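You operate a simulated robot arm through the tools that you are given. There is no shell and no other tool. Be economical: measure what you need, move in short steps, check, and stop when the job is done.

You are at the controls of a simulated two-armed robot. One attempt, no reset.

TASK
Wash the basket of probe holders in the parts washer.
Fine: carry it in both hands, shut the lid, wait for the clean lamp, switch off.
Where things are to end (x, y in the base frame): washer basket within 0.06 m of [0.83, -0.18].

The check looks at the end state, three seconds after you hand in, the way a careful person would. Anything else that was tipped, shoved, dropped, spilled or broken makes it a failure. Lids that push on must go on centred and level and be pressed home; caps that screw on are set level and turned clockwise until they are tight.

THE ROBOT
Two 6-joint arms with two-finger grippers on one trunk, on a base that drives. Base frame: it is fixed to the floor where the robot stands at the start and does not move with it; the origin is under the middle of the robot, x ahead of it, y to its left, z up. Units: m, rad, N and s.
The left shoulder is at the start at [0.07, 0.148, 1.423], the right one opposite. With the tool pointing down near the work surface each hand reaches from about 0.4 to 0.68 m from the robot's upright axis, wherever it stands, measured 20 degrees to its own side. Places, roughly: deck of the parts washer [0.8, -0.2, 0.9]; wash button [0.7, -0.1, 0.8]; washer lid [0.8, -0.2, 1]; washer switch [0.5, -0.2, 0.8]. Payload 2.45 kg a hand.
The TCP of each hand is the grasp point between the finger pads, 0.03 m short of the fingertips. In the tool frame z runs along the fingers and y along their closing line. The gripper opens to 0.106 m. The gripper's body begins 0.079 m behind the TCP.
Orientation is that of the tool frame in the base frame, as a unit quaternion [x, y, z, w]. With the fingers straight down and closing along the base's y, the tool's x points along the base's -x, its y along +y and its z along -z.

THE INTERFACE
- The arms move only by the tool apply_moves. It takes "left_increments", "right_increments" or both (then of equal length, played together; a hand with none holds still); each is a list of rows, each an object of numbers (a shift or turn left out is 0, a gripper value left out holds the last): "jaw": the opening, from 0 (shut) to 1 (fully open); "tx", "ty", "tz": the shift along the base's x, y, z in m; "ax", "ay", "az": the turn, a rotation vector about the base's x, y, z in rad. In form: [{"jaw": .., "tx": .., "ty": .., "tz": .., "ax": .., "ay": .., "az": ..}, ...]. A call has 1 to 10 rows; each row is the pose to reach, as a shift and turn from the pose commanded when the call began. A row lasts 0.2 s, in which the tool goes at most 0.05 m and 0.15 rad; a call with a longer step from one row to the next is refused whole, and so is a gripper value outside its range. Where a pose cannot be reached the arm comes as near as it can. A force on the tool above 90 N (or 10 N above the force at the start of the call, whichever is more), or a blocked arm, ends the call early, and 0.2 s more pass. Each finger travels about 0.072 m/s and halts on what it meets, pressing with about 34 N; the grip force reading is that of the motor and also rises with nothing between the fingers. The clock runs only during rows and for 0.2 s after the last one: add rows that repeat a pose to give the fingers time. The reply holds the time, the measured pose of the TCP, the force on the tool along the base axes, the opening and the grip force, in the units named above and with some noise, with the torque about the TCP (base axes, N m) and any sound that the robot's microphone picked up.
- Cameras (640 x 400 px; columns grow to the right, rows downward): "scene" is now at [0.107, -0.0654, 1.6272]; the picture's right is [-0.85, -0.52, 0.00], its down [-0.38, 0.62, -0.68] and it looks along [0.36, -0.58, -0.73] (base axes); focal length 214 px, centre (320, 200). "left" rides on the left gripper at [0.076, 0.002, -0.106] in its tool frame; the picture's right is [-0.02, 1.00, 0.00], its down [-0.78, -0.02, -0.62] and it looks along [-0.62, -0.01, 0.78] (tool axes); focal length 247 px, centre (320, 200). "right" rides on the right gripper at [0.076, -0.002, -0.106] in its tool frame; the picture's right is [0.02, 1.00, 0.00], its down [-0.78, 0.02, -0.62] and it looks along [-0.62, 0.01, 0.78] (tool axes); focal length 247 px, centre (320, 200). There is no depth. A picture from a camera that has moved, and an enlarged one, comes with that camera's place and axes in the base frame and with its lens. The place of the scene camera against the robot may be out by one fixed shift of up to 0.025 m in any direction.
- get_image(camera): a new picture of that camera. The clock stands still meanwhile.
- move_column(by): slides the trunk up (or, below 0, down) by that many m; the arms and the scene camera ride with it, the base frame stays. It gives what a move gives, with no picture.
- base_move(legs): drives the robot by 1 to 6 legs, each [ahead, left, turn to the left] in m, m and rad, along the robot's own axes; the way and the turn of a leg run together, so that a leg with both is an arc; at most 1.5 m and 3.142 rad a leg. The arms and the cameras ride along, it lands a little off, and it stops where it bumps. It gives what a move gives.
- pan_tilt(pan, tilt): turns the head with the scene camera to pan (to the left, within 1.501 rad either way) and tilt (down, from -0.506 to 1.204), counted from straight ahead of the robot. It gives what a move gives.
- zoom(camera, box): a new picture of the part [left, top, right, bottom] of that camera's present view, enlarged. The clock stands still meanwhile.
- finish_job(): hands the job in; it is judged then, once.

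Go step by step. Nothing tells you exact positions but the pictures and the camera data: compare them with the known pose of the tool, close in by small moves and look again before you grip or let go. The budget is 120 turns and 108 pictures, counting those below and the enlarged ones. Unless the task says otherwise, let go and move clear before handing in, and close with one line.

The tools are called after "Request:" as name(argument=value, ...) on one line, values as JSON. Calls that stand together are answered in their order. apply_moves: Moves the arms, as the interface text tells. Its arguments: {"type":"object","properties":{"left_increments":{"type":"array"},"right_increments":{"type":"array"}},"required":[]} The other tools are called the same way: move_column (by) slides the trunk up or down; base_move (legs) drives the base; pan_tilt (pan, tilt) turns the head that bears the scene camera; get_image (camera) takes a picture; zoom (camera, box) takes an enlarged picture of a part of a camera's view; finish_job () hands the job in.

At the start:

```text
clock: 0.0
left_ee_pos: [0.6003, 0.0673, 1.1499]
left_orientation: [0.0, 1.0, 0.0, 0.0]
left_ft_force: [-0.1, 0.4, -0.1]
left_ft_torque: [-0.01, 0.01, 0.03]
left_width: 0.1058
left_gripper_force: 0.0
right_ee_pos: [0.3331, -0.3204, 1.4415]
right_orientation: [0.0, 1.0, 0.0, 0.0]
right_ft_force: [-0.3, -0.8, 0.2]
right_ft_torque: [-0.01, 0.02, -0.01]
right_width: 0.1057
right_gripper_force: 0.0
trunk travel left (down, up): [-0.895, 0.045]
robot x, y, heading: [0.0001, 0.0005, 0.001]
head pan, tilt: [-1.021, 0.82]
```

scene: 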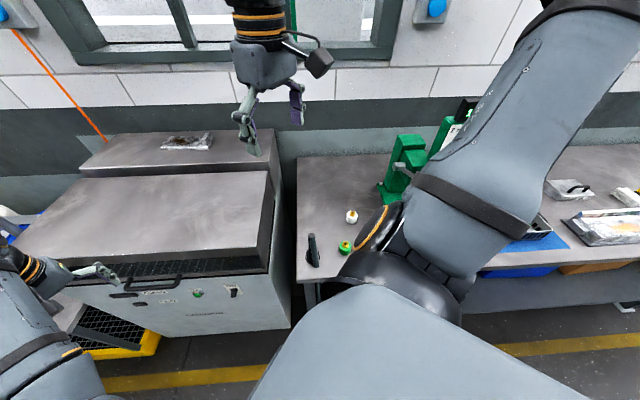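
right: 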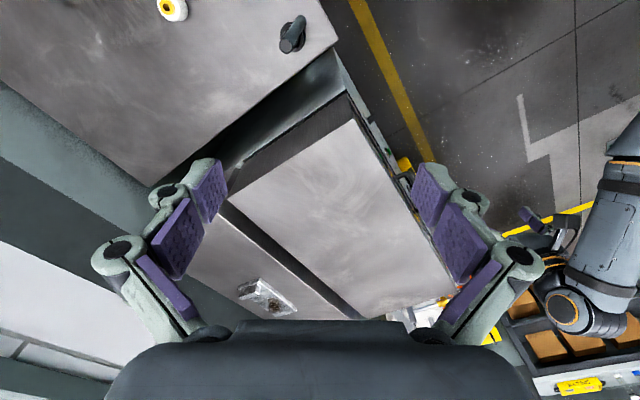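
left: 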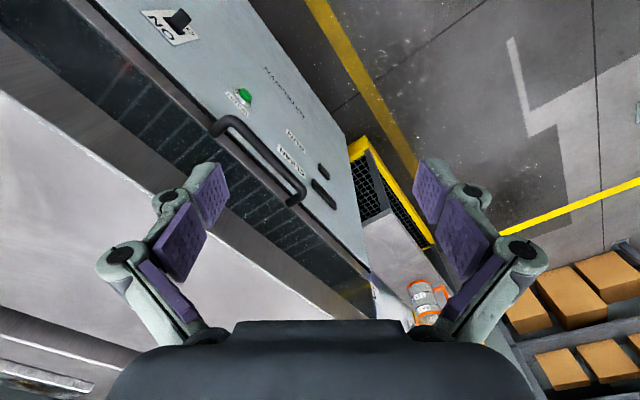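

I see the washer ahead-right with its lid, a handle and front panel controls. First I look around for the basket.

Request:
pan_tilt(pan=-0.3, tilt=0.8)

Request:
get_image(camera="scene")

Request:
pan_tilt(pan=0.9, tilt=0.8)

Request:
get_image(camera="scene")

```text
clock: 1.1
left_ee_pos: [0.5996, 0.0678, 1.1505]
left_orientation: [0.0, 1.0, 0.0, 0.0]
left_ft_force: [-1.2, 0.3, -0.2]
left_ft_torque: [0.03, -0.03, -0.05]
left_width: 0.1058
left_gripper_force: 0.0
right_ee_pos: [0.3341, -0.3191, 1.4419]
right_orientation: [0.0, 1.0, 0.0, 0.0]
right_ft_force: [-0.7, 0.9, 0.5]
right_ft_torque: [0.01, 0.02, -0.01]
right_width: 0.106
right_gripper_force: 0.2
trunk travel left (down, up): [-0.895, 0.045]
robot x, y, heading: [0.0015, 0.0007, 0.001]
head pan, tilt: [-0.3, 0.799]
```

```text
104 pictures are left
camera scene: at [0.1422, -0.0215, 1.6289], right [-0.3, -0.95, 0.0], down [-0.68, 0.21, -0.7], along [0.67, -0.21, -0.72], focal length 214 px, centre (320, 200)
```

scene: 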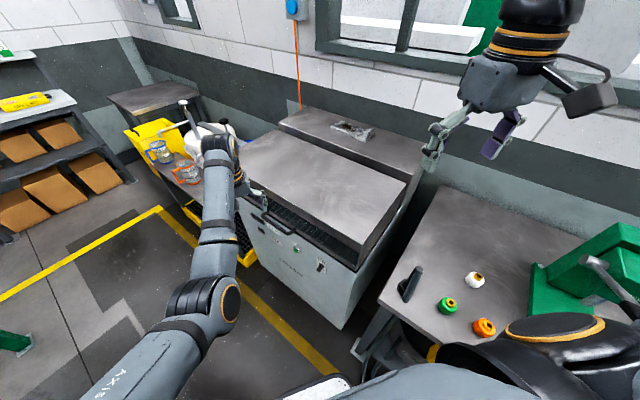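

```text
clock: 2.5
left_ee_pos: [0.5994, 0.0683, 1.1512]
left_orientation: [0.001, 1.0, 0.0, 0.0]
left_ft_force: [0.6, 1.0, 0.3]
left_ft_torque: [0.04, 0.0, 0.03]
left_width: 0.1061
left_gripper_force: 0.0
right_ee_pos: [0.3338, -0.3201, 1.4418]
right_orientation: [-0.001, 1.0, 0.0, -0.001]
right_ft_force: [0.0, -0.3, 0.7]
right_ft_torque: [-0.03, 0.02, -0.03]
right_width: 0.1061
right_gripper_force: 0.0
trunk travel left (down, up): [-0.895, 0.045]
robot x, y, heading: [0.0005, -0.0034, -0.0]
head pan, tilt: [0.901, 0.799]
```

```text
103 pictures are left
camera scene: at [0.1155, 0.0656, 1.6289], right [0.78, -0.62, 0.0], down [-0.45, -0.56, -0.7], along [0.43, 0.55, -0.72], focal length 214 px, centre (320, 200)
```

scene: 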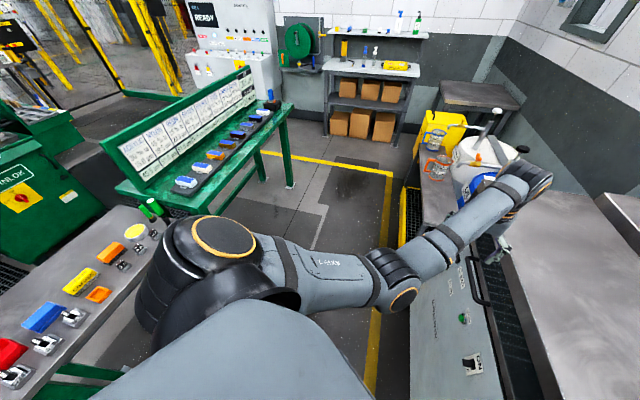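

The basket isn't visible yet; I look further right and behind the left arm.

Request:
pan_tilt(pan=-1.5, tilt=0.7)

Request:
get_image(camera="scene")

Request:
pan_tilt(pan=1.5, tilt=0.7)

Request:
get_image(camera="scene")

```text
clock: 4.7
left_ee_pos: [0.5996, 0.0691, 1.1513]
left_orientation: [0.0, 1.0, 0.0, 0.0]
left_ft_force: [0.1, 0.0, 0.3]
left_ft_torque: [0.0, -0.01, 0.0]
left_width: 0.1057
left_gripper_force: 0.1
right_ee_pos: [0.3335, -0.3202, 1.4412]
right_orientation: [0.0, 1.0, -0.001, -0.001]
right_ft_force: [-0.4, 0.3, -0.3]
right_ft_torque: [-0.04, -0.04, 0.01]
right_width: 0.106
right_gripper_force: 0.1
trunk travel left (down, up): [-0.895, 0.045]
robot x, y, heading: [0.0004, -0.0026, -0.0]
head pan, tilt: [-1.499, 0.7]
```

```text
102 pictures are left
camera scene: at [0.0714, -0.0823, 1.6372], right [-1.0, -0.07, 0.0], down [-0.05, 0.64, -0.76], along [0.06, -0.76, -0.64], focal length 214 px, centre (320, 200)
```

scene: 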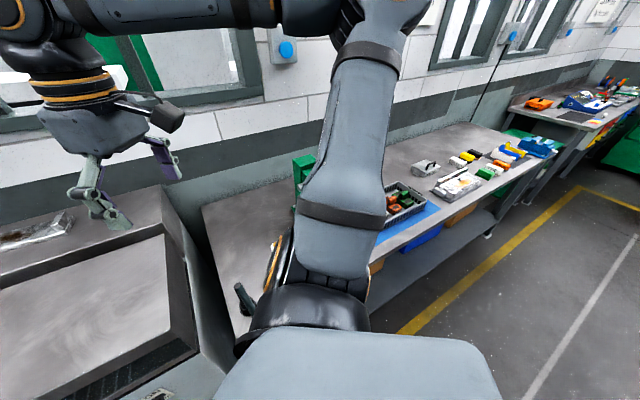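

```text
clock: 7.3
left_ee_pos: [0.6005, 0.0678, 1.1495]
left_orientation: [-0.001, 1.0, -0.001, 0.0]
left_ft_force: [-0.2, 0.6, -0.3]
left_ft_torque: [0.01, -0.02, 0.03]
left_width: 0.106
left_gripper_force: 0.0
right_ee_pos: [0.3328, -0.3195, 1.44]
right_orientation: [0.0, 1.0, 0.0, 0.0]
right_ft_force: [-1.3, 0.3, 0.2]
right_ft_torque: [-0.02, 0.02, -0.04]
right_width: 0.106
right_gripper_force: 0.0
trunk travel left (down, up): [-0.895, 0.045]
robot x, y, heading: [0.0038, 0.0005, 0.004]
head pan, tilt: [1.499, 0.7]
```

```text
101 pictures are left
camera scene: at [0.0714, 0.0872, 1.6372], right [1.0, -0.07, 0.0], down [-0.05, -0.64, -0.77], along [0.05, 0.76, -0.64], focal length 214 px, centre (320, 200)
```

scene: 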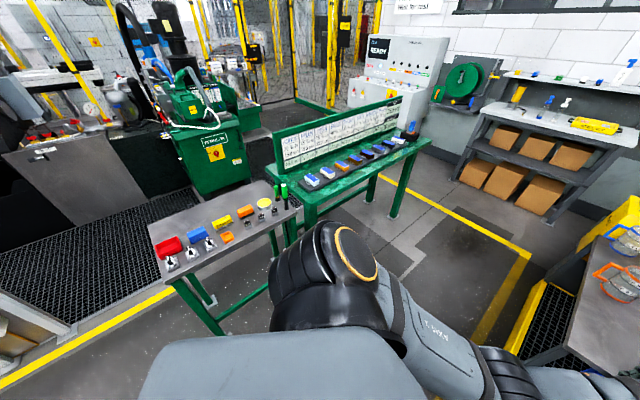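

The basket with orange/green holders is on a blue mat on the right-hand bench, around (-0.28,-0.95). Now I look closely at the washer's panel and handle.

Request:
zoom(camera="left", box=[100, 0, 420, 240])

Request:
pan_tilt(pan=-0.4, tilt=0.8)

Request:
zoom(camera="scene", box=[200, 80, 440, 320])

```text
1.67 times, centred on (260, 120) of left
camera zoom: at [0.5229, 0.0695, 1.2558], right [0.02, 1.0, 0.0], down [0.78, -0.02, 0.62], along [0.62, -0.01, -0.78], focal length 412 px, centre (420, 333)
```

zoom: 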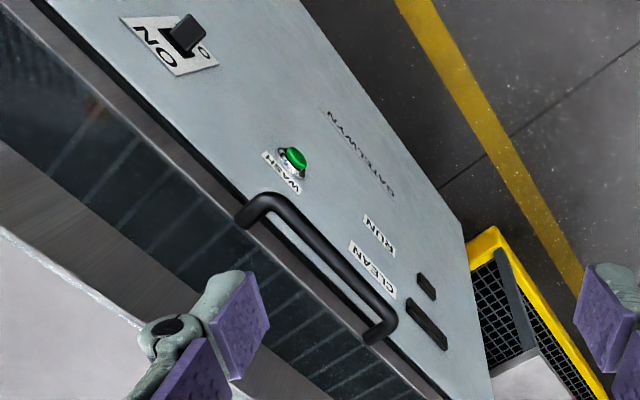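

```text
clock: 9.2
left_ee_pos: [0.5986, 0.0684, 1.15]
left_orientation: [0.0, 1.0, 0.001, 0.0]
left_ft_force: [0.0, -0.8, 0.1]
left_ft_torque: [0.01, 0.0, -0.01]
left_width: 0.106
left_gripper_force: 0.1
right_ee_pos: [0.3331, -0.3204, 1.4419]
right_orientation: [0.0, 1.0, 0.0, 0.0]
right_ft_force: [-0.5, 0.6, 0.3]
right_ft_torque: [-0.02, -0.01, -0.03]
right_width: 0.106
right_gripper_force: 0.0
trunk travel left (down, up): [-0.895, 0.045]
robot x, y, heading: [-0.0004, -0.0014, 0.001]
head pan, tilt: [-0.4, 0.799]
```

```text
1.67 times, centred on (320, 200) of scene
camera zoom: at [0.1396, -0.0289, 1.6289], right [-0.39, -0.92, 0.0], down [-0.66, 0.28, -0.7], along [0.64, -0.27, -0.72], focal length 358 px, centre (320, 200)
```

zoom: 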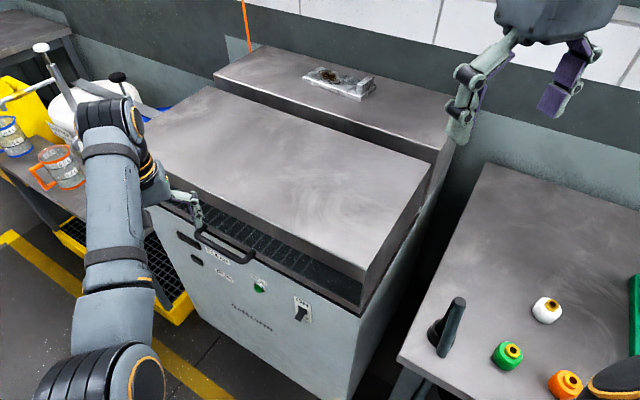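

The lid seems to be a hood, perhaps with an opening in front. I swing the left hand out in front of the washer to view it with the wrist camera.

Request:
apply_moves(left_increments=[{"tx": -0.03, "ty": 0.035, "az": -0.13}, {"tx": -0.06, "ty": 0.07, "az": -0.26}, {"tx": -0.09, "ty": 0.105, "az": -0.39}, {"tx": -0.12, "ty": 0.14, "az": -0.52}, {"tx": -0.15, "ty": 0.175, "az": -0.65}, {"tx": -0.18, "ty": 0.21, "az": -0.78}, {"tx": -0.2, "ty": 0.24, "tz": 0, "az": -0.9}, {"tx": -0.2, "ty": 0.24, "tz": 0, "az": -0.9}])

Request:
apply_moves(left_increments=[{"ax": -0.1, "ay": -0.08, "tz": -0.02}, {"ax": -0.2, "ay": -0.16, "tz": -0.04}, {"ax": -0.3, "ay": -0.24, "tz": -0.06}, {"ax": -0.4, "ay": -0.32, "tz": -0.08}, {"ax": -0.4, "ay": -0.32, "tz": -0.08}])

Request:
get_image(camera="left")

Request:
get_image(camera="scene")

```text
clock: 10.9
left_ee_pos: [0.3853, 0.3167, 1.1473]
left_orientation: [0.435, 0.9, -0.001, 0.001]
left_ft_force: [0.4, -1.5, 0.0]
left_ft_torque: [0.05, 0.03, 0.0]
left_width: 0.106
left_gripper_force: 0.1
left hand out of reach, approached as far as the arm can: row 1, 2, 3, 4, 5, 6, 7, 8
right_ee_pos: [0.3359, -0.3213, 1.4401]
right_orientation: [-0.001, 1.0, 0.0, -0.001]
right_ft_force: [0.5, 1.6, 0.4]
right_ft_torque: [0.0, 0.07, 0.0]
right_width: 0.1058
right_gripper_force: 0.1
trunk travel left (down, up): [-0.895, 0.045]
robot x, y, heading: [0.0015, 0.0012, 0.002]
head pan, tilt: [-0.4, 0.799]
```

```text
clock: 12.2
left_ee_pos: [0.4101, 0.2918, 1.0586]
left_orientation: [0.422, 0.872, -0.105, 0.226]
left_ft_force: [0.3, 0.0, 0.0]
left_ft_torque: [-0.01, -0.04, -0.01]
left_width: 0.1062
left_gripper_force: 0.1
left hand out of reach, approached as far as the arm can: row 2, 3, 4, 5
right_ee_pos: [0.3339, -0.3175, 1.4422]
right_orientation: [0.0, 1.0, -0.001, 0.0]
right_ft_force: [0.8, 0.1, 0.0]
right_ft_torque: [-0.02, 0.0, 0.02]
right_width: 0.1057
right_gripper_force: 0.0
trunk travel left (down, up): [-0.895, 0.045]
robot x, y, heading: [0.0016, -0.0033, 0.002]
head pan, tilt: [-0.4, 0.799]
```

```text
98 pictures are left
camera left: at [0.3376, 0.3844, 1.1141], right [0.8, 0.61, 0.02], down [0.22, -0.32, 0.92], along [0.56, -0.73, -0.39], focal length 247 px, centre (320, 200)
```

left: 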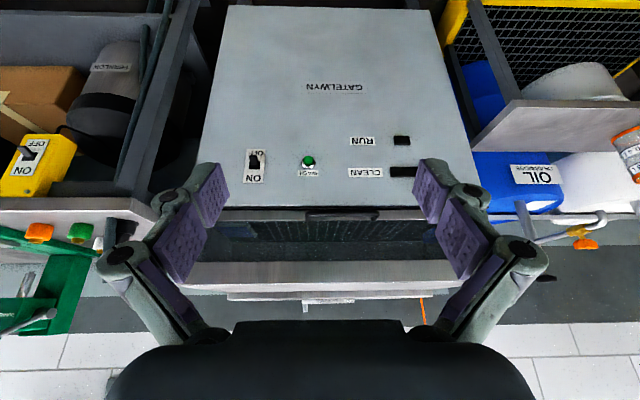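

```text
97 pictures are left
camera scene: at [0.1398, -0.0264, 1.629], right [-0.39, -0.92, 0.0], down [-0.66, 0.28, -0.7], along [0.64, -0.27, -0.72], focal length 214 px, centre (320, 200)
```

scene: 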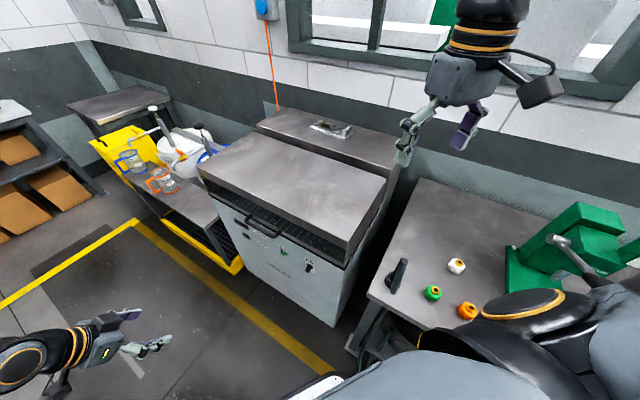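

Request:
zoom(camera="left", box=[180, 120, 500, 320])

Request:
zoom(camera="scene", box=[180, 80, 420, 320])

```text
2.00 times, centred on (340, 220) of left
camera zoom: at [0.3376, 0.3844, 1.1141], right [0.8, 0.61, 0.02], down [0.22, -0.32, 0.92], along [0.56, -0.73, -0.39], focal length 494 px, centre (280, 160)
```

zoom: 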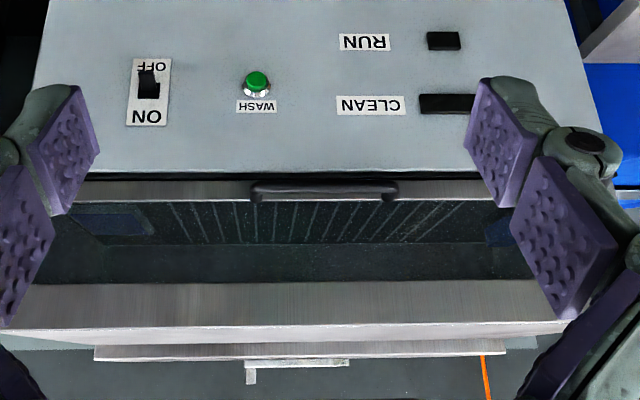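

```text
1.67 times, centred on (300, 200) of scene
camera zoom: at [0.1398, -0.0264, 1.629], right [-0.39, -0.92, 0.0], down [-0.66, 0.28, -0.7], along [0.64, -0.27, -0.72], focal length 358 px, centre (353, 200)
```

zoom: 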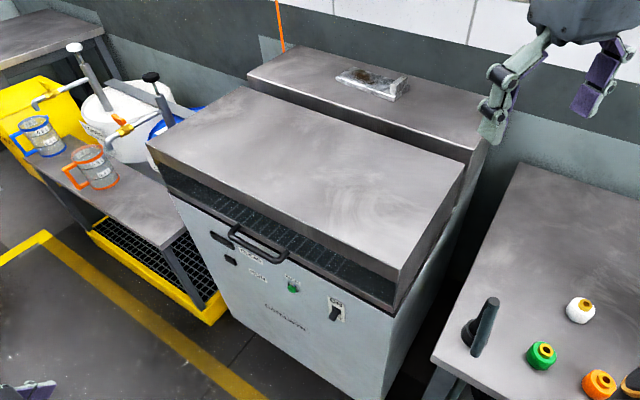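

The hood-shaped lid is shut (handle at its lower front rim, about (0.72,-0.02,0.925)); switch appears to be OFF/ON readable later. I will stand square in front of the washer (heading about -0.9), so I raise the left hand and unyaw it first.

Request:
apply_moves(left_increments=[{"tz": 0.04, "az": 0.13}, {"tz": 0.08, "az": 0.26}, {"tz": 0.12, "az": 0.39}, {"tz": 0.16, "az": 0.52}, {"tz": 0.2, "az": 0.65}, {"tz": 0.24, "az": 0.78}, {"tz": 0.25, "az": 0.9}, {"tz": 0.25, "az": 0.9}])

Request:
base_move(legs=[[0.05, 0.2, 0], [0, 0, -0.9]])

Request:
pan_tilt(pan=0.1, tilt=0.8)

Request:
get_image(camera="scene")

```text
clock: 13.9
left_ee_pos: [0.4221, 0.279, 1.3065]
left_orientation: [-0.001, 0.968, 0.001, 0.253]
left_ft_force: [0.1, -0.2, 0.3]
left_ft_torque: [0.03, 0.01, 0.01]
left_width: 0.1061
left_gripper_force: 0.1
left hand out of reach, approached as far as the arm can: row 1, 2, 3, 4, 5, 6, 7, 8
right_ee_pos: [0.3327, -0.3233, 1.441]
right_orientation: [0.0, 1.0, 0.0, 0.0]
right_ft_force: [0.1, 0.3, -0.2]
right_ft_torque: [0.01, -0.03, 0.02]
right_width: 0.1062
right_gripper_force: 0.2
trunk travel left (down, up): [-0.895, 0.045]
robot x, y, heading: [-0.0002, 0.0026, -0.002]
head pan, tilt: [-0.4, 0.799]
```

```text
clock: 17.9
left_ee_pos: [0.5331, 0.0386, 1.3054]
left_orientation: [0.424, 0.869, -0.111, 0.227]
left_ft_force: [0.0, 0.2, 0.1]
left_ft_torque: [-0.01, 0.02, 0.02]
left_width: 0.1059
left_gripper_force: 0.0
right_ee_pos: [0.0037, -0.2603, 1.441]
right_orientation: [0.439, 0.899, 0.0, 0.001]
right_ft_force: [-0.8, 0.0, 0.0]
right_ft_torque: [0.0, -0.01, 0.01]
right_width: 0.106
right_gripper_force: 0.1
trunk travel left (down, up): [-0.895, 0.045]
robot x, y, heading: [0.0473, 0.1999, -0.909]
head pan, tilt: [-0.4, 0.799]
```

```text
clock: 18.8
left_ee_pos: [0.5316, 0.0401, 1.3071]
left_orientation: [0.425, 0.869, -0.11, 0.228]
left_ft_force: [0.2, -0.9, 0.6]
left_ft_torque: [0.03, -0.01, 0.02]
left_width: 0.1059
left_gripper_force: 0.1
right_ee_pos: [0.003, -0.2606, 1.4413]
right_orientation: [0.439, 0.898, 0.0, 0.0]
right_ft_force: [0.3, 0.2, 0.1]
right_ft_torque: [0.01, 0.05, -0.04]
right_width: 0.106
right_gripper_force: 0.1
trunk travel left (down, up): [-0.895, 0.045]
robot x, y, heading: [0.0511, 0.1996, -0.906]
head pan, tilt: [0.099, 0.799]
```

```text
94 pictures are left
camera scene: at [0.1519, 0.1039, 1.6289], right [-0.72, -0.69, 0.0], down [-0.49, 0.52, -0.7], along [0.48, -0.5, -0.72], focal length 214 px, centre (320, 200)
```

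scene: 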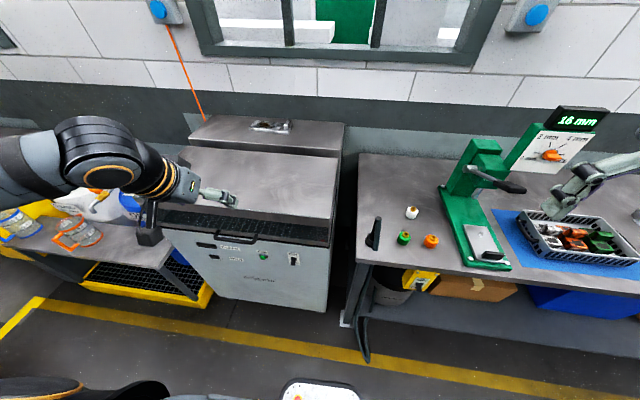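

Now I'm roughly square to both the washer and bench; basket sits on the blue mat to the right. Zooming on the washer and basket.

Request:
zoom(camera="scene", box=[480, 130, 640, 290])

Request:
zoom(camera="scene", box=[150, 110, 350, 310])

```text
2.50 times, centred on (560, 210) of scene
camera zoom: at [0.1519, 0.1039, 1.6289], right [-0.72, -0.69, 0.0], down [-0.49, 0.52, -0.7], along [0.48, -0.5, -0.72], focal length 536 px, centre (-280, 175)
```

zoom: 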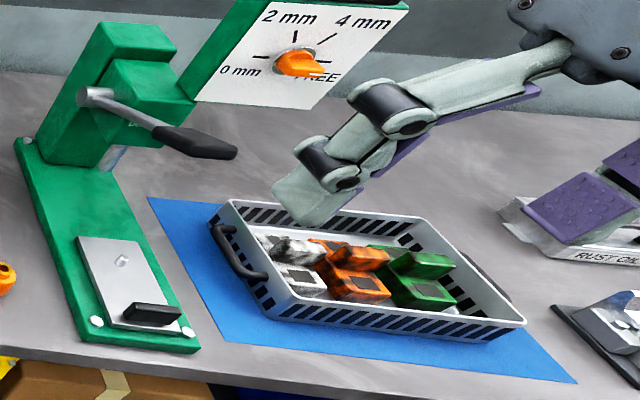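

```text
2.00 times, centred on (250, 210) of scene
camera zoom: at [0.1519, 0.1039, 1.6289], right [-0.72, -0.69, 0.0], down [-0.49, 0.52, -0.7], along [0.48, -0.5, -0.72], focal length 429 px, centre (460, 180)
```

zoom: 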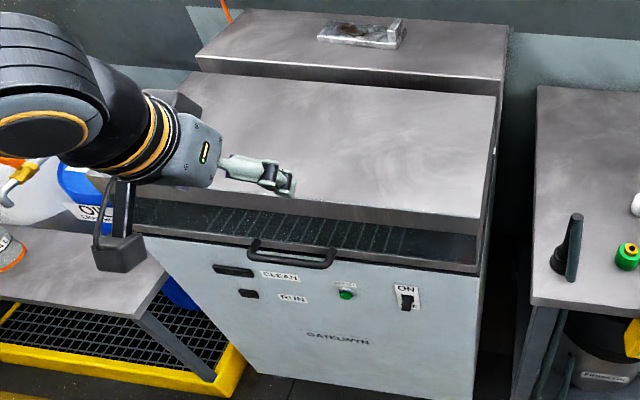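

The basket has a black bail handle at each short end. I drive up square to the washer front to inspect and open the lid.

Request:
base_move(legs=[[0.12, 0.22, 0]])

Request:
pan_tilt(pan=0.2, tilt=1.1)

Request:
get_image(camera="scene")

Request:
get_image(camera="left")

```text
clock: 20.7
left_ee_pos: [0.7747, 0.0794, 1.3064]
left_orientation: [0.426, 0.868, -0.11, 0.229]
left_ft_force: [-0.7, 0.3, -0.4]
left_ft_torque: [0.01, 0.0, 0.01]
left_width: 0.106
left_gripper_force: 0.1
right_ee_pos: [0.2459, -0.2166, 1.4417]
right_orientation: [0.44, 0.898, 0.001, 0.001]
right_ft_force: [-1.5, 0.1, -1.0]
right_ft_torque: [0.03, -0.05, 0.02]
right_width: 0.1058
right_gripper_force: 0.0
trunk travel left (down, up): [-0.895, 0.045]
robot x, y, heading: [0.2983, 0.241, -0.912]
head pan, tilt: [0.099, 0.799]
```

```text
clock: 21.5
left_ee_pos: [0.7796, 0.0808, 1.3056]
left_orientation: [0.426, 0.869, -0.111, 0.227]
left_ft_force: [0.3, -0.3, -0.4]
left_ft_torque: [-0.02, -0.01, -0.01]
left_width: 0.106
left_gripper_force: 0.0
right_ee_pos: [0.25, -0.2165, 1.4416]
right_orientation: [0.441, 0.898, 0.0, 0.0]
right_ft_force: [-0.8, -0.9, -0.5]
right_ft_torque: [-0.01, 0.0, -0.04]
right_width: 0.1062
right_gripper_force: 0.2
trunk travel left (down, up): [-0.895, 0.045]
robot x, y, heading: [0.2989, 0.2413, -0.911]
head pan, tilt: [0.201, 1.1]
```

```text
91 pictures are left
camera scene: at [0.3923, 0.1647, 1.6072], right [-0.65, -0.76, 0.0], down [-0.67, 0.58, -0.45], along [0.34, -0.3, -0.89], focal length 214 px, centre (320, 200)
```

scene: 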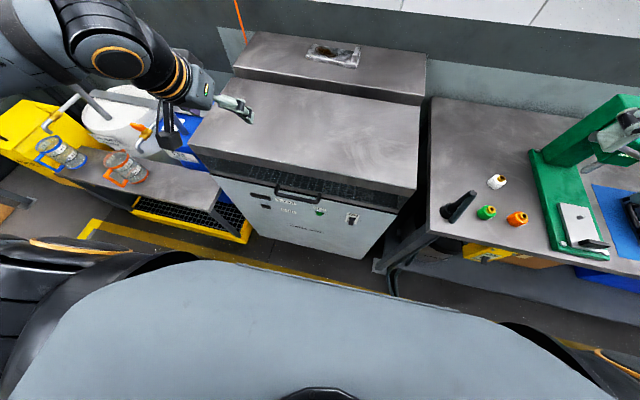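

```text
90 pictures are left
camera left: at [0.7075, 0.1751, 1.3604], right [0.8, 0.6, 0.01], down [0.22, -0.31, 0.93], along [0.56, -0.74, -0.38], focal length 247 px, centre (320, 200)
```

left: 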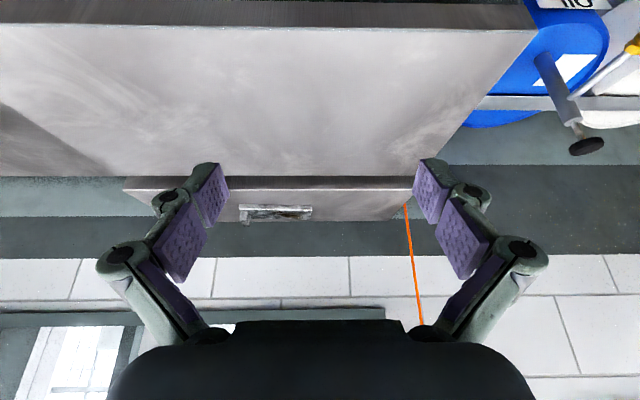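

Lid top measures about 1.09 m high and the handle is at about (0.727,-0.023,0.925). I roll the left hand so its fingers close in the vertical plane, and move to in front of the handle.

Request:
apply_moves(left_increments=[{"tx": -0.005, "ty": 0.006, "ax": 0.042, "ay": -0.054, "az": -0.122}, {"tx": -0.01, "ty": 0.012, "ax": 0.084, "ay": -0.108, "az": -0.244}, {"tx": -0.02, "ty": 0.026, "ax": 0.126, "ay": -0.162, "az": -0.366}, {"tx": -0.04, "ty": 0.052, "ax": 0.168, "ay": -0.216, "az": -0.488}, {"tx": -0.055, "ty": 0.07, "ax": 0.21, "ay": -0.27, "az": -0.61}, {"tx": -0.055, "ty": 0.07, "ax": 0.252, "ay": -0.324, "az": -0.732}, {"tx": -0.055, "ty": 0.07, "ax": 0.294, "ay": -0.378, "az": -0.854}, {"tx": -0.055, "ty": 0.07, "ax": 0.294, "ay": -0.378, "az": -0.854}])

Request:
apply_moves(left_increments=[{"ax": 0.042, "ay": -0.054, "az": -0.122}, {"ax": 0.084, "ay": -0.108, "az": -0.244}, {"ax": 0.126, "ay": -0.162, "az": -0.366}, {"ax": 0.168, "ay": -0.216, "az": -0.488}, {"ax": 0.177, "ay": -0.227, "az": -0.514}, {"ax": 0.177, "ay": -0.227, "az": -0.514}])

Request:
get_image(camera="scene")

```text
clock: 23.3
left_ee_pos: [0.7577, 0.0954, 1.3385]
left_orientation: [0.786, 0.565, 0.008, 0.252]
left_ft_force: [-0.4, 0.2, 0.0]
left_ft_torque: [-0.01, 0.04, -0.04]
left_width: 0.106
left_gripper_force: 0.1
left hand out of reach, approached as far as the arm can: row 2, 3, 4, 5, 6, 7, 8
right_ee_pos: [0.2514, -0.2152, 1.4424]
right_orientation: [0.44, 0.898, 0.001, -0.001]
right_ft_force: [-0.5, 0.8, -0.8]
right_ft_torque: [0.02, 0.0, 0.01]
right_width: 0.106
right_gripper_force: 0.0
trunk travel left (down, up): [-0.895, 0.045]
robot x, y, heading: [0.2978, 0.246, -0.917]
head pan, tilt: [0.201, 1.1]
```

```text
clock: 24.7
left_ee_pos: [0.7561, 0.0929, 1.3411]
left_orientation: [0.915, 0.314, 0.081, 0.238]
left_ft_force: [-0.4, 0.1, 0.0]
left_ft_torque: [-0.02, -0.02, 0.02]
left_width: 0.1057
left_gripper_force: 0.1
right_ee_pos: [0.2493, -0.2163, 1.4424]
right_orientation: [0.441, 0.898, 0.0, -0.001]
right_ft_force: [0.4, -0.3, -0.4]
right_ft_torque: [0.01, -0.03, 0.01]
right_width: 0.1058
right_gripper_force: 0.1
trunk travel left (down, up): [-0.895, 0.045]
robot x, y, heading: [0.2973, 0.243, -0.911]
head pan, tilt: [0.201, 1.1]
```

```text
89 pictures are left
camera scene: at [0.392, 0.1646, 1.6072], right [-0.65, -0.76, 0.0], down [-0.67, 0.58, -0.45], along [0.34, -0.3, -0.89], focal length 214 px, centre (320, 200)
```

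scene: 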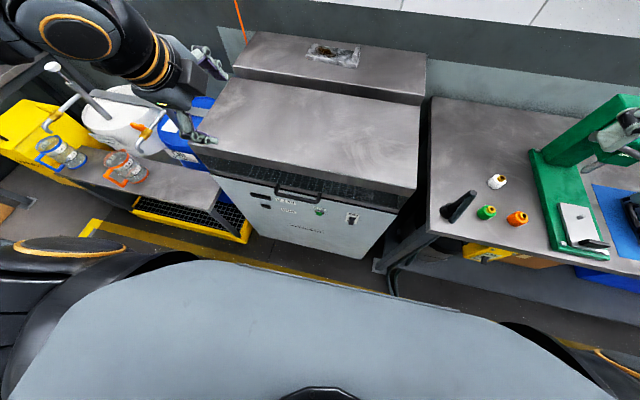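

The roll worked. At 45° the wrist needs more room, so I back the base 0.10 m before lowering to the handle.

Request:
base_move(legs=[[-0.1, 0, 0]])

Request:
apply_moves(left_increments=[{"tz": -0.045}, {"tz": -0.09}, {"tz": -0.135}, {"tx": -0.03, "ty": -0.02, "tz": -0.165}, {"tx": -0.05, "ty": -0.04, "tz": -0.2}, {"tx": -0.05, "ty": -0.04, "tz": -0.24}, {"tx": -0.05, "ty": -0.04, "tz": -0.28}, {"tx": -0.05, "ty": -0.04, "tz": -0.28}])

Request:
get_image(camera="scene")

Request:
get_image(camera="left")

```text
clock: 25.8
left_ee_pos: [0.6994, 0.1651, 1.3375]
left_orientation: [0.916, 0.313, 0.08, 0.236]
left_ft_force: [0.1, 0.2, 0.3]
left_ft_torque: [0.02, 0.05, 0.0]
left_width: 0.1059
left_gripper_force: 0.1
right_ee_pos: [0.1938, -0.145, 1.4396]
right_orientation: [0.441, 0.898, 0.002, -0.003]
right_ft_force: [0.1, -0.7, 0.0]
right_ft_torque: [0.04, 0.06, 0.0]
right_width: 0.1057
right_gripper_force: 0.1
trunk travel left (down, up): [-0.895, 0.045]
robot x, y, heading: [0.2366, 0.3228, -0.91]
head pan, tilt: [0.201, 1.1]
```

```text
clock: 27.6
left_ee_pos: [0.6686, 0.1716, 1.0744]
left_orientation: [0.915, 0.314, 0.081, 0.239]
left_ft_force: [0.0, -0.5, 0.5]
left_ft_torque: [0.04, -0.02, 0.04]
left_width: 0.1062
left_gripper_force: 0.0
left hand out of reach, approached as far as the arm can: row 1, 2, 3, 4, 5, 6, 7, 8
right_ee_pos: [0.1875, -0.1405, 1.4403]
right_orientation: [0.441, 0.897, 0.001, 0.0]
right_ft_force: [-0.4, -0.1, -0.7]
right_ft_torque: [0.03, -0.04, -0.02]
right_width: 0.1061
right_gripper_force: 0.1
trunk travel left (down, up): [-0.895, 0.045]
robot x, y, heading: [0.2397, 0.3214, -0.909]
head pan, tilt: [0.201, 1.1]
```

```text
88 pictures are left
camera scene: at [0.3305, 0.2396, 1.607], right [-0.65, -0.76, 0.0], down [-0.67, 0.58, -0.45], along [0.34, -0.29, -0.89], focal length 214 px, centre (320, 200)
```

scene: 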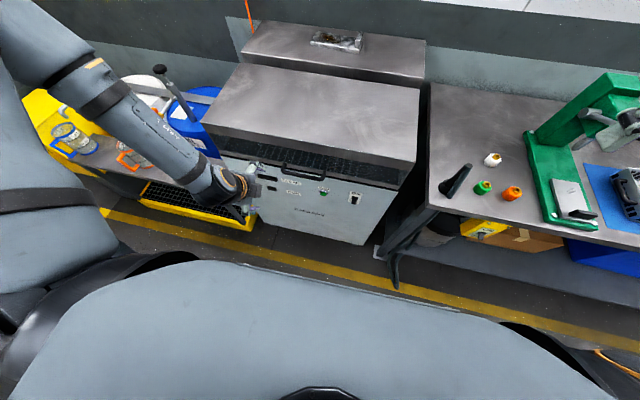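

```text
87 pictures are left
camera left: at [0.6982, 0.2579, 1.1681], right [0.52, -0.7, 0.49], down [-0.81, -0.23, 0.54], along [-0.27, -0.67, -0.69], focal length 247 px, centre (320, 200)
```

left: 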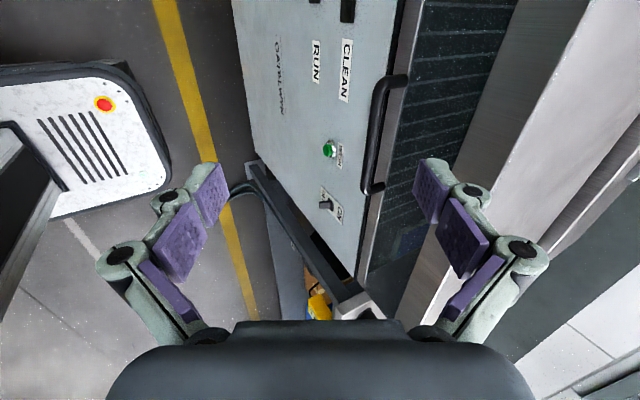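

Request:
zoom(camera="left", box=[300, 0, 540, 240])

```text
1.67 times, centred on (420, 120) of left
camera zoom: at [0.6982, 0.2579, 1.1681], right [0.52, -0.7, 0.49], down [-0.81, -0.23, 0.54], along [-0.27, -0.67, -0.69], focal length 412 px, centre (153, 333)
```

zoom: 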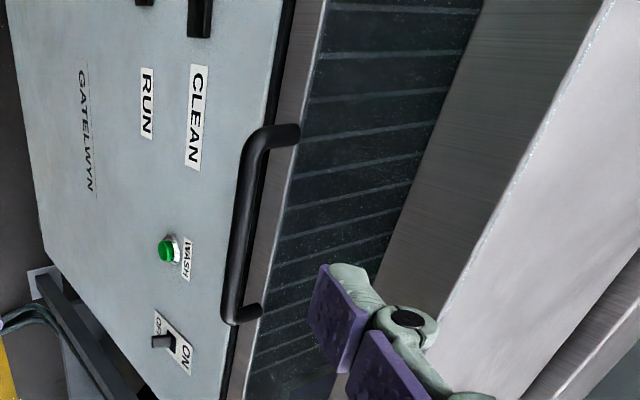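

The handle is a round bar standing about 4–5 cm off the lid's lower band. I pitch the fingers more and approach with half-open jaws.

Request:
apply_moves(left_increments=[{"jaw": 0.55, "tx": 0.003, "ty": -0.02, "tz": -0.01, "ax": -0.05, "ay": -0.04}, {"tx": 0.006, "ty": -0.04, "tz": -0.02, "ax": -0.1, "ay": -0.08}, {"tx": 0.01, "ty": -0.06, "tz": -0.035, "ax": -0.15, "ay": -0.12}, {"tx": 0.015, "ty": -0.075, "tz": -0.05, "ax": -0.2, "ay": -0.16}, {"tx": 0.02, "ty": -0.09, "tz": -0.07, "ax": -0.213, "ay": -0.166}, {"tx": 0.02, "ty": -0.09, "tz": -0.07, "ax": -0.213, "ay": -0.166}])

Request:
get_image(camera="left")

Request:
zoom(camera="scene", box=[190, 100, 390, 260])

```text
clock: 29.0
left_ee_pos: [0.7291, 0.1491, 1.0331]
left_orientation: [0.875, 0.3, 0.122, 0.359]
left_ft_force: [-0.2, 0.2, -0.5]
left_ft_torque: [-0.01, -0.01, -0.01]
left_width: 0.0585
left_gripper_force: 0.1
left hand out of reach, approached as far as the arm can: row 1, 2, 3, 4, 5, 6
right_ee_pos: [0.1887, -0.1385, 1.4414]
right_orientation: [0.441, 0.897, 0.0, 0.0]
right_ft_force: [0.4, -0.5, -0.5]
right_ft_torque: [-0.01, -0.02, 0.01]
right_width: 0.1062
right_gripper_force: 0.1
trunk travel left (down, up): [-0.895, 0.045]
robot x, y, heading: [0.2384, 0.3222, -0.914]
head pan, tilt: [0.201, 1.1]
```

```text
85 pictures are left
camera left: at [0.7438, 0.2539, 1.1092], right [0.42, -0.57, 0.7], down [-0.89, -0.12, 0.43], along [-0.16, -0.81, -0.56], focal length 247 px, centre (320, 200)
```

left: 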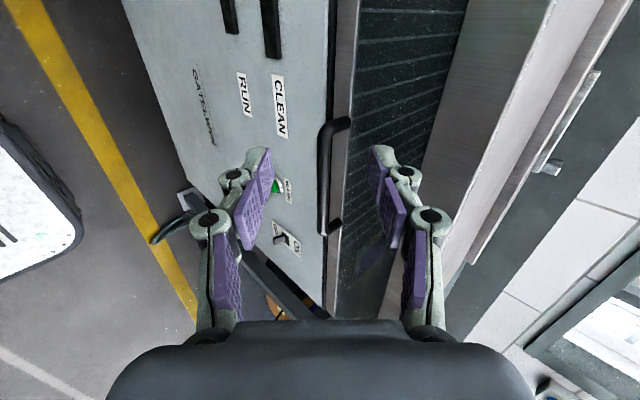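

```text
2.50 times, centred on (290, 180) of scene
camera zoom: at [0.3311, 0.2424, 1.6072], right [-0.65, -0.76, 0.0], down [-0.67, 0.58, -0.45], along [0.34, -0.3, -0.89], focal length 536 px, centre (395, 250)
```

zoom: 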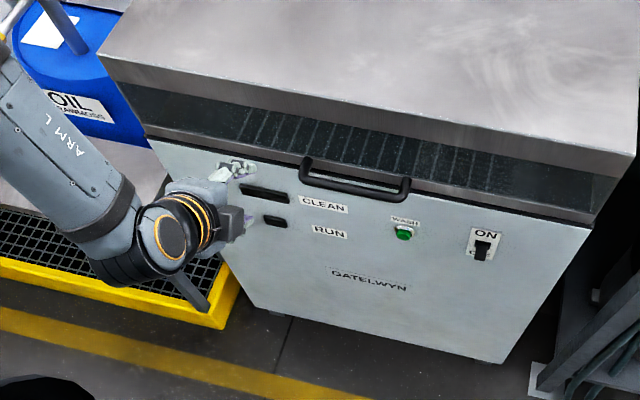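

The arm is cramped; the switch lever points down (OFF). I back up a further 0.12 m.

Request:
base_move(legs=[[-0.12, 0, 0]])

Request:
apply_moves(left_increments=[{"tx": 0, "ty": 0, "tz": 0.0}, {"tx": 0.0, "ty": 0.0, "tz": 0.0}])

```text
clock: 30.2
left_ee_pos: [0.6574, 0.2415, 1.0313]
left_orientation: [0.876, 0.299, 0.121, 0.359]
left_ft_force: [0.3, 0.0, 0.0]
left_ft_torque: [0.01, 0.0, -0.01]
left_width: 0.0582
left_gripper_force: 0.0
right_ee_pos: [0.1169, -0.0468, 1.4407]
right_orientation: [0.442, 0.897, 0.001, -0.003]
right_ft_force: [0.7, -0.1, -0.1]
right_ft_torque: [0.03, 0.02, -0.03]
right_width: 0.106
right_gripper_force: 0.1
trunk travel left (down, up): [-0.895, 0.045]
robot x, y, heading: [0.1646, 0.4166, -0.915]
head pan, tilt: [0.201, 1.1]
```

```text
clock: 30.9
left_ee_pos: [0.6573, 0.241, 1.0311]
left_orientation: [0.876, 0.298, 0.122, 0.359]
left_ft_force: [0.3, 0.3, 0.6]
left_ft_torque: [0.03, 0.02, 0.01]
left_width: 0.0583
left_gripper_force: 0.1
right_ee_pos: [0.1171, -0.0466, 1.4405]
right_orientation: [0.441, 0.897, 0.001, -0.001]
right_ft_force: [0.5, 0.1, 0.2]
right_ft_torque: [0.07, 0.01, 0.0]
right_width: 0.106
right_gripper_force: 0.0
trunk travel left (down, up): [-0.895, 0.045]
robot x, y, heading: [0.1623, 0.4126, -0.917]
head pan, tilt: [0.201, 1.1]
```

Request:
apply_moves(left_increments=[{"tx": 0.004, "ty": -0.04, "tz": -0.005}, {"tx": 0.008, "ty": -0.08, "tz": -0.01}, {"tx": 0.012, "ty": -0.12, "tz": -0.02}, {"tx": 0.016, "ty": -0.16, "tz": -0.03}, {"tx": 0.022, "ty": -0.197, "tz": -0.042}, {"tx": 0.022, "ty": -0.197, "tz": -0.042}])

Request:
get_image(camera="left")

Request:
zoom(camera="scene", box=[190, 60, 390, 220])

```text
clock: 32.2
left_ee_pos: [0.7323, 0.2007, 1.0482]
left_orientation: [0.875, 0.299, 0.121, 0.36]
left_ft_force: [-0.5, -0.2, 0.6]
left_ft_torque: [0.01, -0.01, 0.01]
left_width: 0.0581
left_gripper_force: 0.0
left hand out of reach, approached as far as the arm can: row 1, 2, 3, 4, 5, 6
right_ee_pos: [0.1153, -0.0446, 1.4415]
right_orientation: [0.441, 0.897, 0.001, -0.001]
right_ft_force: [0.4, -0.1, 0.4]
right_ft_torque: [0.02, -0.02, 0.0]
right_width: 0.106
right_gripper_force: 0.1
trunk travel left (down, up): [-0.895, 0.045]
robot x, y, heading: [0.1659, 0.4187, -0.915]
head pan, tilt: [0.201, 1.1]
```

```text
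83 pictures are left
camera left: at [0.7481, 0.306, 1.1233], right [0.42, -0.57, 0.7], down [-0.89, -0.12, 0.43], along [-0.16, -0.81, -0.56], focal length 247 px, centre (320, 200)
```

left: 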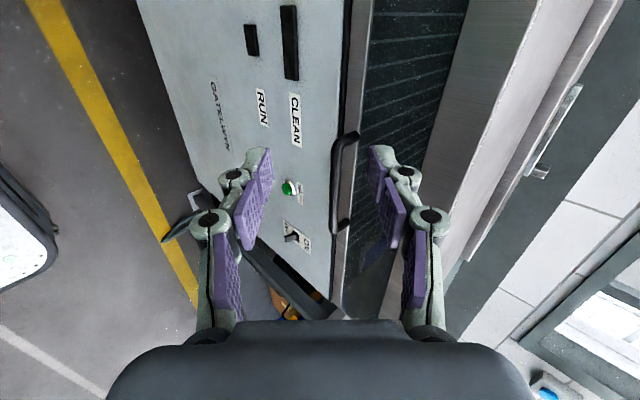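

```text
2.50 times, centred on (290, 140) of scene
camera zoom: at [0.2589, 0.3372, 1.6071], right [-0.65, -0.76, 0.0], down [-0.67, 0.58, -0.45], along [0.34, -0.3, -0.89], focal length 536 px, centre (395, 350)
```

zoom: 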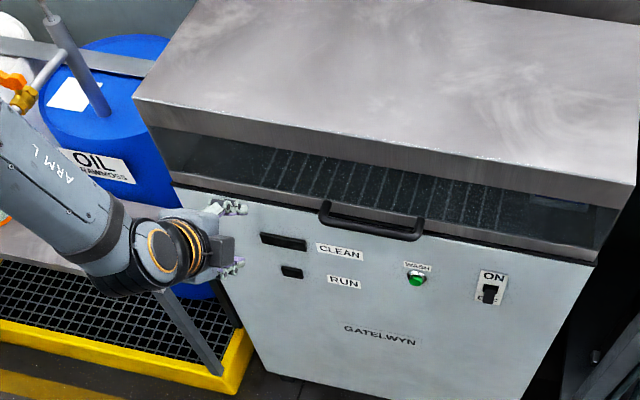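

The arm can't hold this roll here. I try the opposite roll (camera to the right), turning about the finger axis while staying clear.

Request:
apply_moves(left_increments=[{"tz": 0.02, "ax": -0.062, "ay": 0.081, "az": 0.103}, {"tz": 0.04, "ax": -0.124, "ay": 0.161, "az": 0.207}, {"tz": 0.06, "ax": -0.186, "ay": 0.242, "az": 0.31}, {"tz": 0.08, "ax": -0.248, "ay": 0.322, "az": 0.414}, {"tz": 0.08, "ax": -0.31, "ay": 0.403, "az": 0.517}, {"tz": 0.08, "ax": -0.372, "ay": 0.484, "az": 0.62}, {"tz": 0.08, "ax": -0.434, "ay": 0.564, "az": 0.724}, {"tz": 0.08, "ax": -0.497, "ay": 0.645, "az": 0.827}, {"tz": 0.08, "ax": -0.559, "ay": 0.726, "az": 0.93}, {"tz": 0.08, "ax": -0.621, "ay": 0.806, "az": 1.034}])

Request:
apply_moves(left_increments=[{"ax": -0.062, "ay": 0.081, "az": 0.103}, {"ax": -0.124, "ay": 0.161, "az": 0.207}, {"ax": -0.186, "ay": 0.242, "az": 0.31}, {"ax": -0.248, "ay": 0.322, "az": 0.414}, {"ax": -0.31, "ay": 0.403, "az": 0.517}, {"ax": -0.372, "ay": 0.484, "az": 0.62}, {"ax": -0.434, "ay": 0.564, "az": 0.724}, {"ax": -0.497, "ay": 0.645, "az": 0.827}, {"ax": -0.559, "ay": 0.726, "az": 0.93}, {"ax": -0.621, "ay": 0.806, "az": 1.034}])

Request:
apply_moves(left_increments=[{"ax": -0.05, "ay": 0.065, "az": 0.083}, {"ax": -0.105, "ay": 0.134, "az": 0.17}, {"ax": -0.105, "ay": 0.134, "az": 0.17}])

```text
clock: 34.5
left_ee_pos: [0.7275, 0.2066, 1.1321]
left_orientation: [0.455, 0.806, -0.145, 0.35]
left_ft_force: [-0.3, 0.2, -0.9]
left_ft_torque: [0.01, 0.02, 0.04]
left_width: 0.0584
left_gripper_force: 0.1
right_ee_pos: [0.1148, -0.0437, 1.4418]
right_orientation: [0.441, 0.897, 0.001, -0.001]
right_ft_force: [-0.2, -0.4, -0.1]
right_ft_torque: [0.02, -0.01, -0.02]
right_width: 0.1061
right_gripper_force: 0.1
trunk travel left (down, up): [-0.895, 0.045]
robot x, y, heading: [0.1643, 0.4173, -0.914]
head pan, tilt: [0.201, 1.1]
```

```text
clock: 36.6
left_ee_pos: [0.7313, 0.2218, 1.14]
left_orientation: [-0.194, 0.906, -0.34, 0.162]
left_ft_force: [0.1, 0.3, 0.2]
left_ft_torque: [0.0, 0.0, 0.04]
left_width: 0.0582
left_gripper_force: 0.1
left hand out of reach, approached as far as the arm can: row 8, 9, 10
right_ee_pos: [0.1158, -0.0431, 1.4416]
right_orientation: [0.441, 0.898, 0.0, 0.0]
right_ft_force: [-0.4, -0.7, -0.5]
right_ft_torque: [0.0, -0.02, 0.02]
right_width: 0.106
right_gripper_force: 0.1
trunk travel left (down, up): [-0.895, 0.045]
robot x, y, heading: [0.1659, 0.4154, -0.915]
head pan, tilt: [0.201, 1.1]
```

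```text
clock: 37.5
left_ee_pos: [0.7422, 0.2312, 1.1478]
left_orientation: [-0.308, 0.868, -0.365, 0.136]
left_ft_force: [0.4, -0.7, 0.3]
left_ft_torque: [-0.02, 0.03, -0.03]
left_width: 0.0585
left_gripper_force: 0.0
left hand out of reach, approached as far as the arm can: row 2, 3
right_ee_pos: [0.1159, -0.0428, 1.4414]
right_orientation: [0.441, 0.897, -0.001, 0.0]
right_ft_force: [-0.1, 0.4, -0.3]
right_ft_torque: [-0.03, -0.01, 0.01]
right_width: 0.1062
right_gripper_force: 0.1
trunk travel left (down, up): [-0.895, 0.045]
robot x, y, heading: [0.1649, 0.4133, -0.918]
head pan, tilt: [0.201, 1.1]
```

Request:
apply_moves(left_increments=[{"tx": -0.012, "ty": -0.035, "tz": -0.02}, {"tx": -0.024, "ty": -0.07, "tz": -0.04}, {"tx": -0.036, "ty": -0.105, "tz": -0.07}, {"tx": -0.048, "ty": -0.14, "tz": -0.1}, {"tx": -0.06, "ty": -0.165, "tz": -0.13}, {"tx": -0.063, "ty": -0.187, "tz": -0.159}, {"tx": -0.063, "ty": -0.187, "tz": -0.159}])

Request:
zoom(camera="scene", box=[190, 60, 390, 220])

Request:
get_image(camera="left")

```text
clock: 39.0
left_ee_pos: [0.6656, 0.0319, 0.9844]
left_orientation: [-0.299, 0.876, -0.359, 0.122]
left_ft_force: [-1.0, -0.8, -0.1]
left_ft_torque: [-0.05, 0.0, 0.02]
left_width: 0.0583
left_gripper_force: 0.1
left hand out of reach, approached as far as the arm can: row 1
right_ee_pos: [0.1126, -0.044, 1.4422]
right_orientation: [0.441, 0.898, 0.001, 0.0]
right_ft_force: [-0.2, -0.1, -0.2]
right_ft_torque: [0.01, -0.03, 0.0]
right_width: 0.1059
right_gripper_force: 0.0
trunk travel left (down, up): [-0.895, 0.045]
robot x, y, heading: [0.1657, 0.4155, -0.914]
head pan, tilt: [0.201, 1.1]
```

```text
2.50 times, centred on (290, 140) of scene
camera zoom: at [0.2566, 0.336, 1.6072], right [-0.65, -0.76, 0.0], down [-0.67, 0.58, -0.45], along [0.34, -0.3, -0.89], focal length 536 px, centre (395, 350)
```

zoom: 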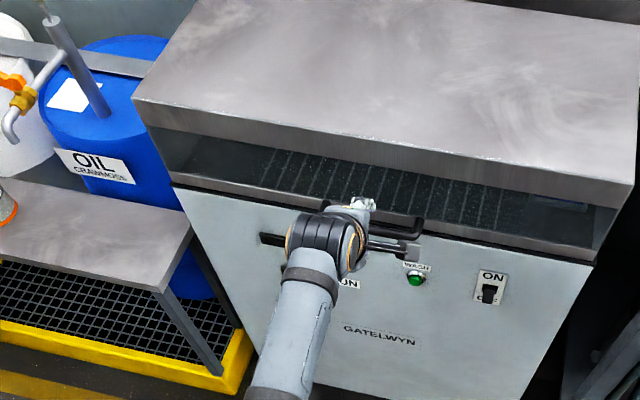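

```text
80 pictures are left
camera left: at [0.559, 0.0457, 1.0599], right [-0.42, 0.58, -0.7], down [0.36, 0.81, 0.45], along [0.83, -0.06, -0.55], focal length 247 px, centre (320, 200)
```

left: 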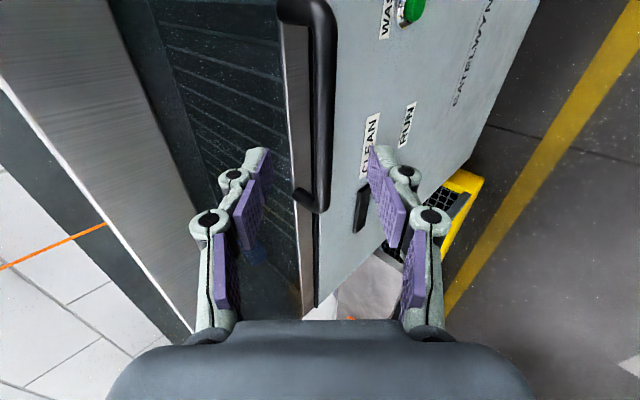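

This roll reaches well, and the handle bar lies centred between the fingers. I advance 5 cm along the fingers and recheck.

Request:
apply_moves(left_increments=[{"tx": 0.011, "ty": -0.014, "tz": -0.018}, {"tx": 0.022, "ty": -0.028, "tz": -0.035}, {"tx": 0.022, "ty": -0.028, "tz": -0.035}])

Request:
get_image(camera="left")

```text
clock: 39.9
left_ee_pos: [0.6907, 0.0084, 0.9489]
left_orientation: [-0.3, 0.876, -0.359, 0.121]
left_ft_force: [-0.7, -0.6, -0.2]
left_ft_torque: [-0.01, -0.01, -0.01]
left_width: 0.0583
left_gripper_force: 0.0
right_ee_pos: [0.1143, -0.0426, 1.442]
right_orientation: [0.442, 0.897, 0.0, 0.001]
right_ft_force: [-0.4, 0.1, 0.7]
right_ft_torque: [-0.03, 0.03, -0.01]
right_width: 0.1057
right_gripper_force: 0.0
trunk travel left (down, up): [-0.895, 0.045]
robot x, y, heading: [0.1684, 0.4162, -0.914]
head pan, tilt: [0.201, 1.1]
```

```text
79 pictures are left
camera left: at [0.5824, 0.0221, 1.0243], right [-0.42, 0.58, -0.7], down [0.36, 0.81, 0.45], along [0.83, -0.06, -0.55], focal length 247 px, centre (320, 200)
```

left: 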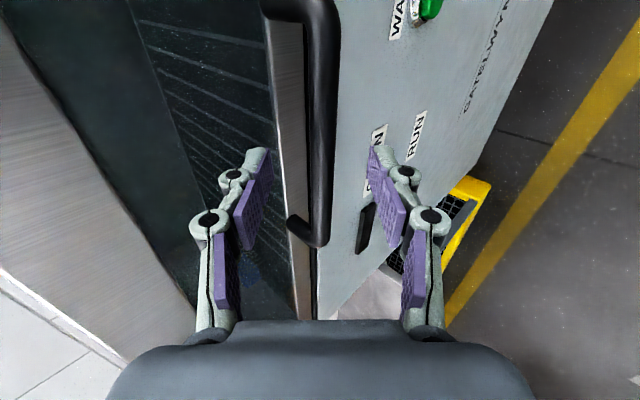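

The bar is about 3 cm beyond the grasp point. I narrow the jaws a bit, advance 2 cm and look.

Request:
apply_moves(left_increments=[{"jaw": 0.37}, {"jaw": 0.37}, {"tx": 0.004, "ty": -0.006, "tz": -0.007}, {"tx": 0.009, "ty": -0.011, "tz": -0.014}, {"tx": 0.009, "ty": -0.011, "tz": -0.014}])

Request:
get_image(camera="left")

```text
clock: 41.0
left_ee_pos: [0.6983, -0.0041, 0.9344]
left_orientation: [-0.3, 0.876, -0.357, 0.12]
left_ft_force: [-0.8, -0.4, 0.3]
left_ft_torque: [0.0, 0.02, -0.01]
left_width: 0.0395
left_gripper_force: 0.1
right_ee_pos: [0.1157, -0.0444, 1.4407]
right_orientation: [0.441, 0.897, 0.0, 0.001]
right_ft_force: [-0.3, -0.1, -0.7]
right_ft_torque: [-0.05, 0.01, 0.01]
right_width: 0.106
right_gripper_force: 0.0
trunk travel left (down, up): [-0.895, 0.045]
robot x, y, heading: [0.1659, 0.4123, -0.916]
head pan, tilt: [0.201, 1.1]
```

```text
78 pictures are left
camera left: at [0.5917, 0.0095, 1.009], right [-0.42, 0.58, -0.7], down [0.36, 0.81, 0.45], along [0.83, -0.06, -0.55], focal length 247 px, centre (320, 200)
```

left: 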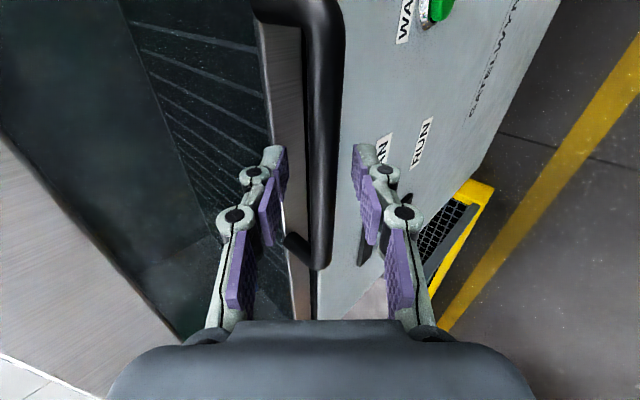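

The bar is now between the fingers. I advance 1 cm and close.

Request:
apply_moves(left_increments=[{"tx": 0.004, "ty": -0.006, "tz": -0.007}, {"tx": 0.004, "ty": -0.006, "tz": -0.007, "jaw": 0}, {"tx": 0.004, "ty": -0.006, "tz": -0.007, "jaw": 0}, {"tx": 0.004, "ty": -0.006, "tz": -0.007, "jaw": 0}, {"tx": 0.004, "ty": -0.006, "tz": -0.007, "jaw": 0}])

Request:
get_image(camera="left")

```text
clock: 42.2
left_ee_pos: [0.7023, -0.0083, 0.9272]
left_orientation: [-0.299, 0.876, -0.358, 0.121]
left_ft_force: [-0.3, -1.6, -3.1]
left_ft_torque: [0.42, -0.62, -0.74]
left_width: 0.0155
left_gripper_force: 40.7
right_ee_pos: [0.1171, -0.0452, 1.4413]
right_orientation: [0.441, 0.897, 0.0, -0.001]
right_ft_force: [0.0, -0.7, 0.1]
right_ft_torque: [0.0, -0.02, -0.01]
right_width: 0.106
right_gripper_force: 0.0
trunk travel left (down, up): [-0.895, 0.045]
robot x, y, heading: [0.1669, 0.4173, -0.914]
head pan, tilt: [0.201, 1.1]
```

```text
77 pictures are left
camera left: at [0.596, 0.0035, 1.0017], right [-0.42, 0.58, -0.7], down [0.36, 0.81, 0.45], along [0.83, -0.06, -0.55], focal length 247 px, centre (320, 200)
```

left: 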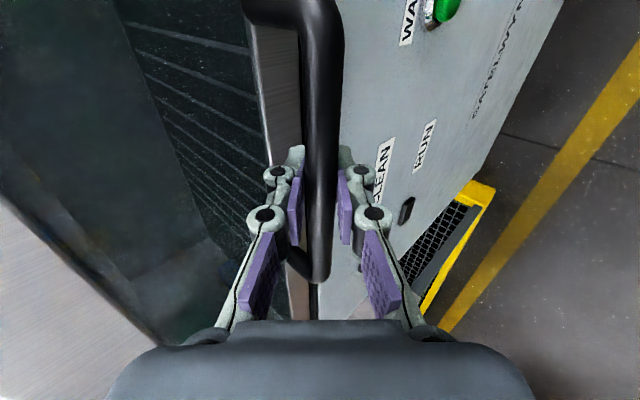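

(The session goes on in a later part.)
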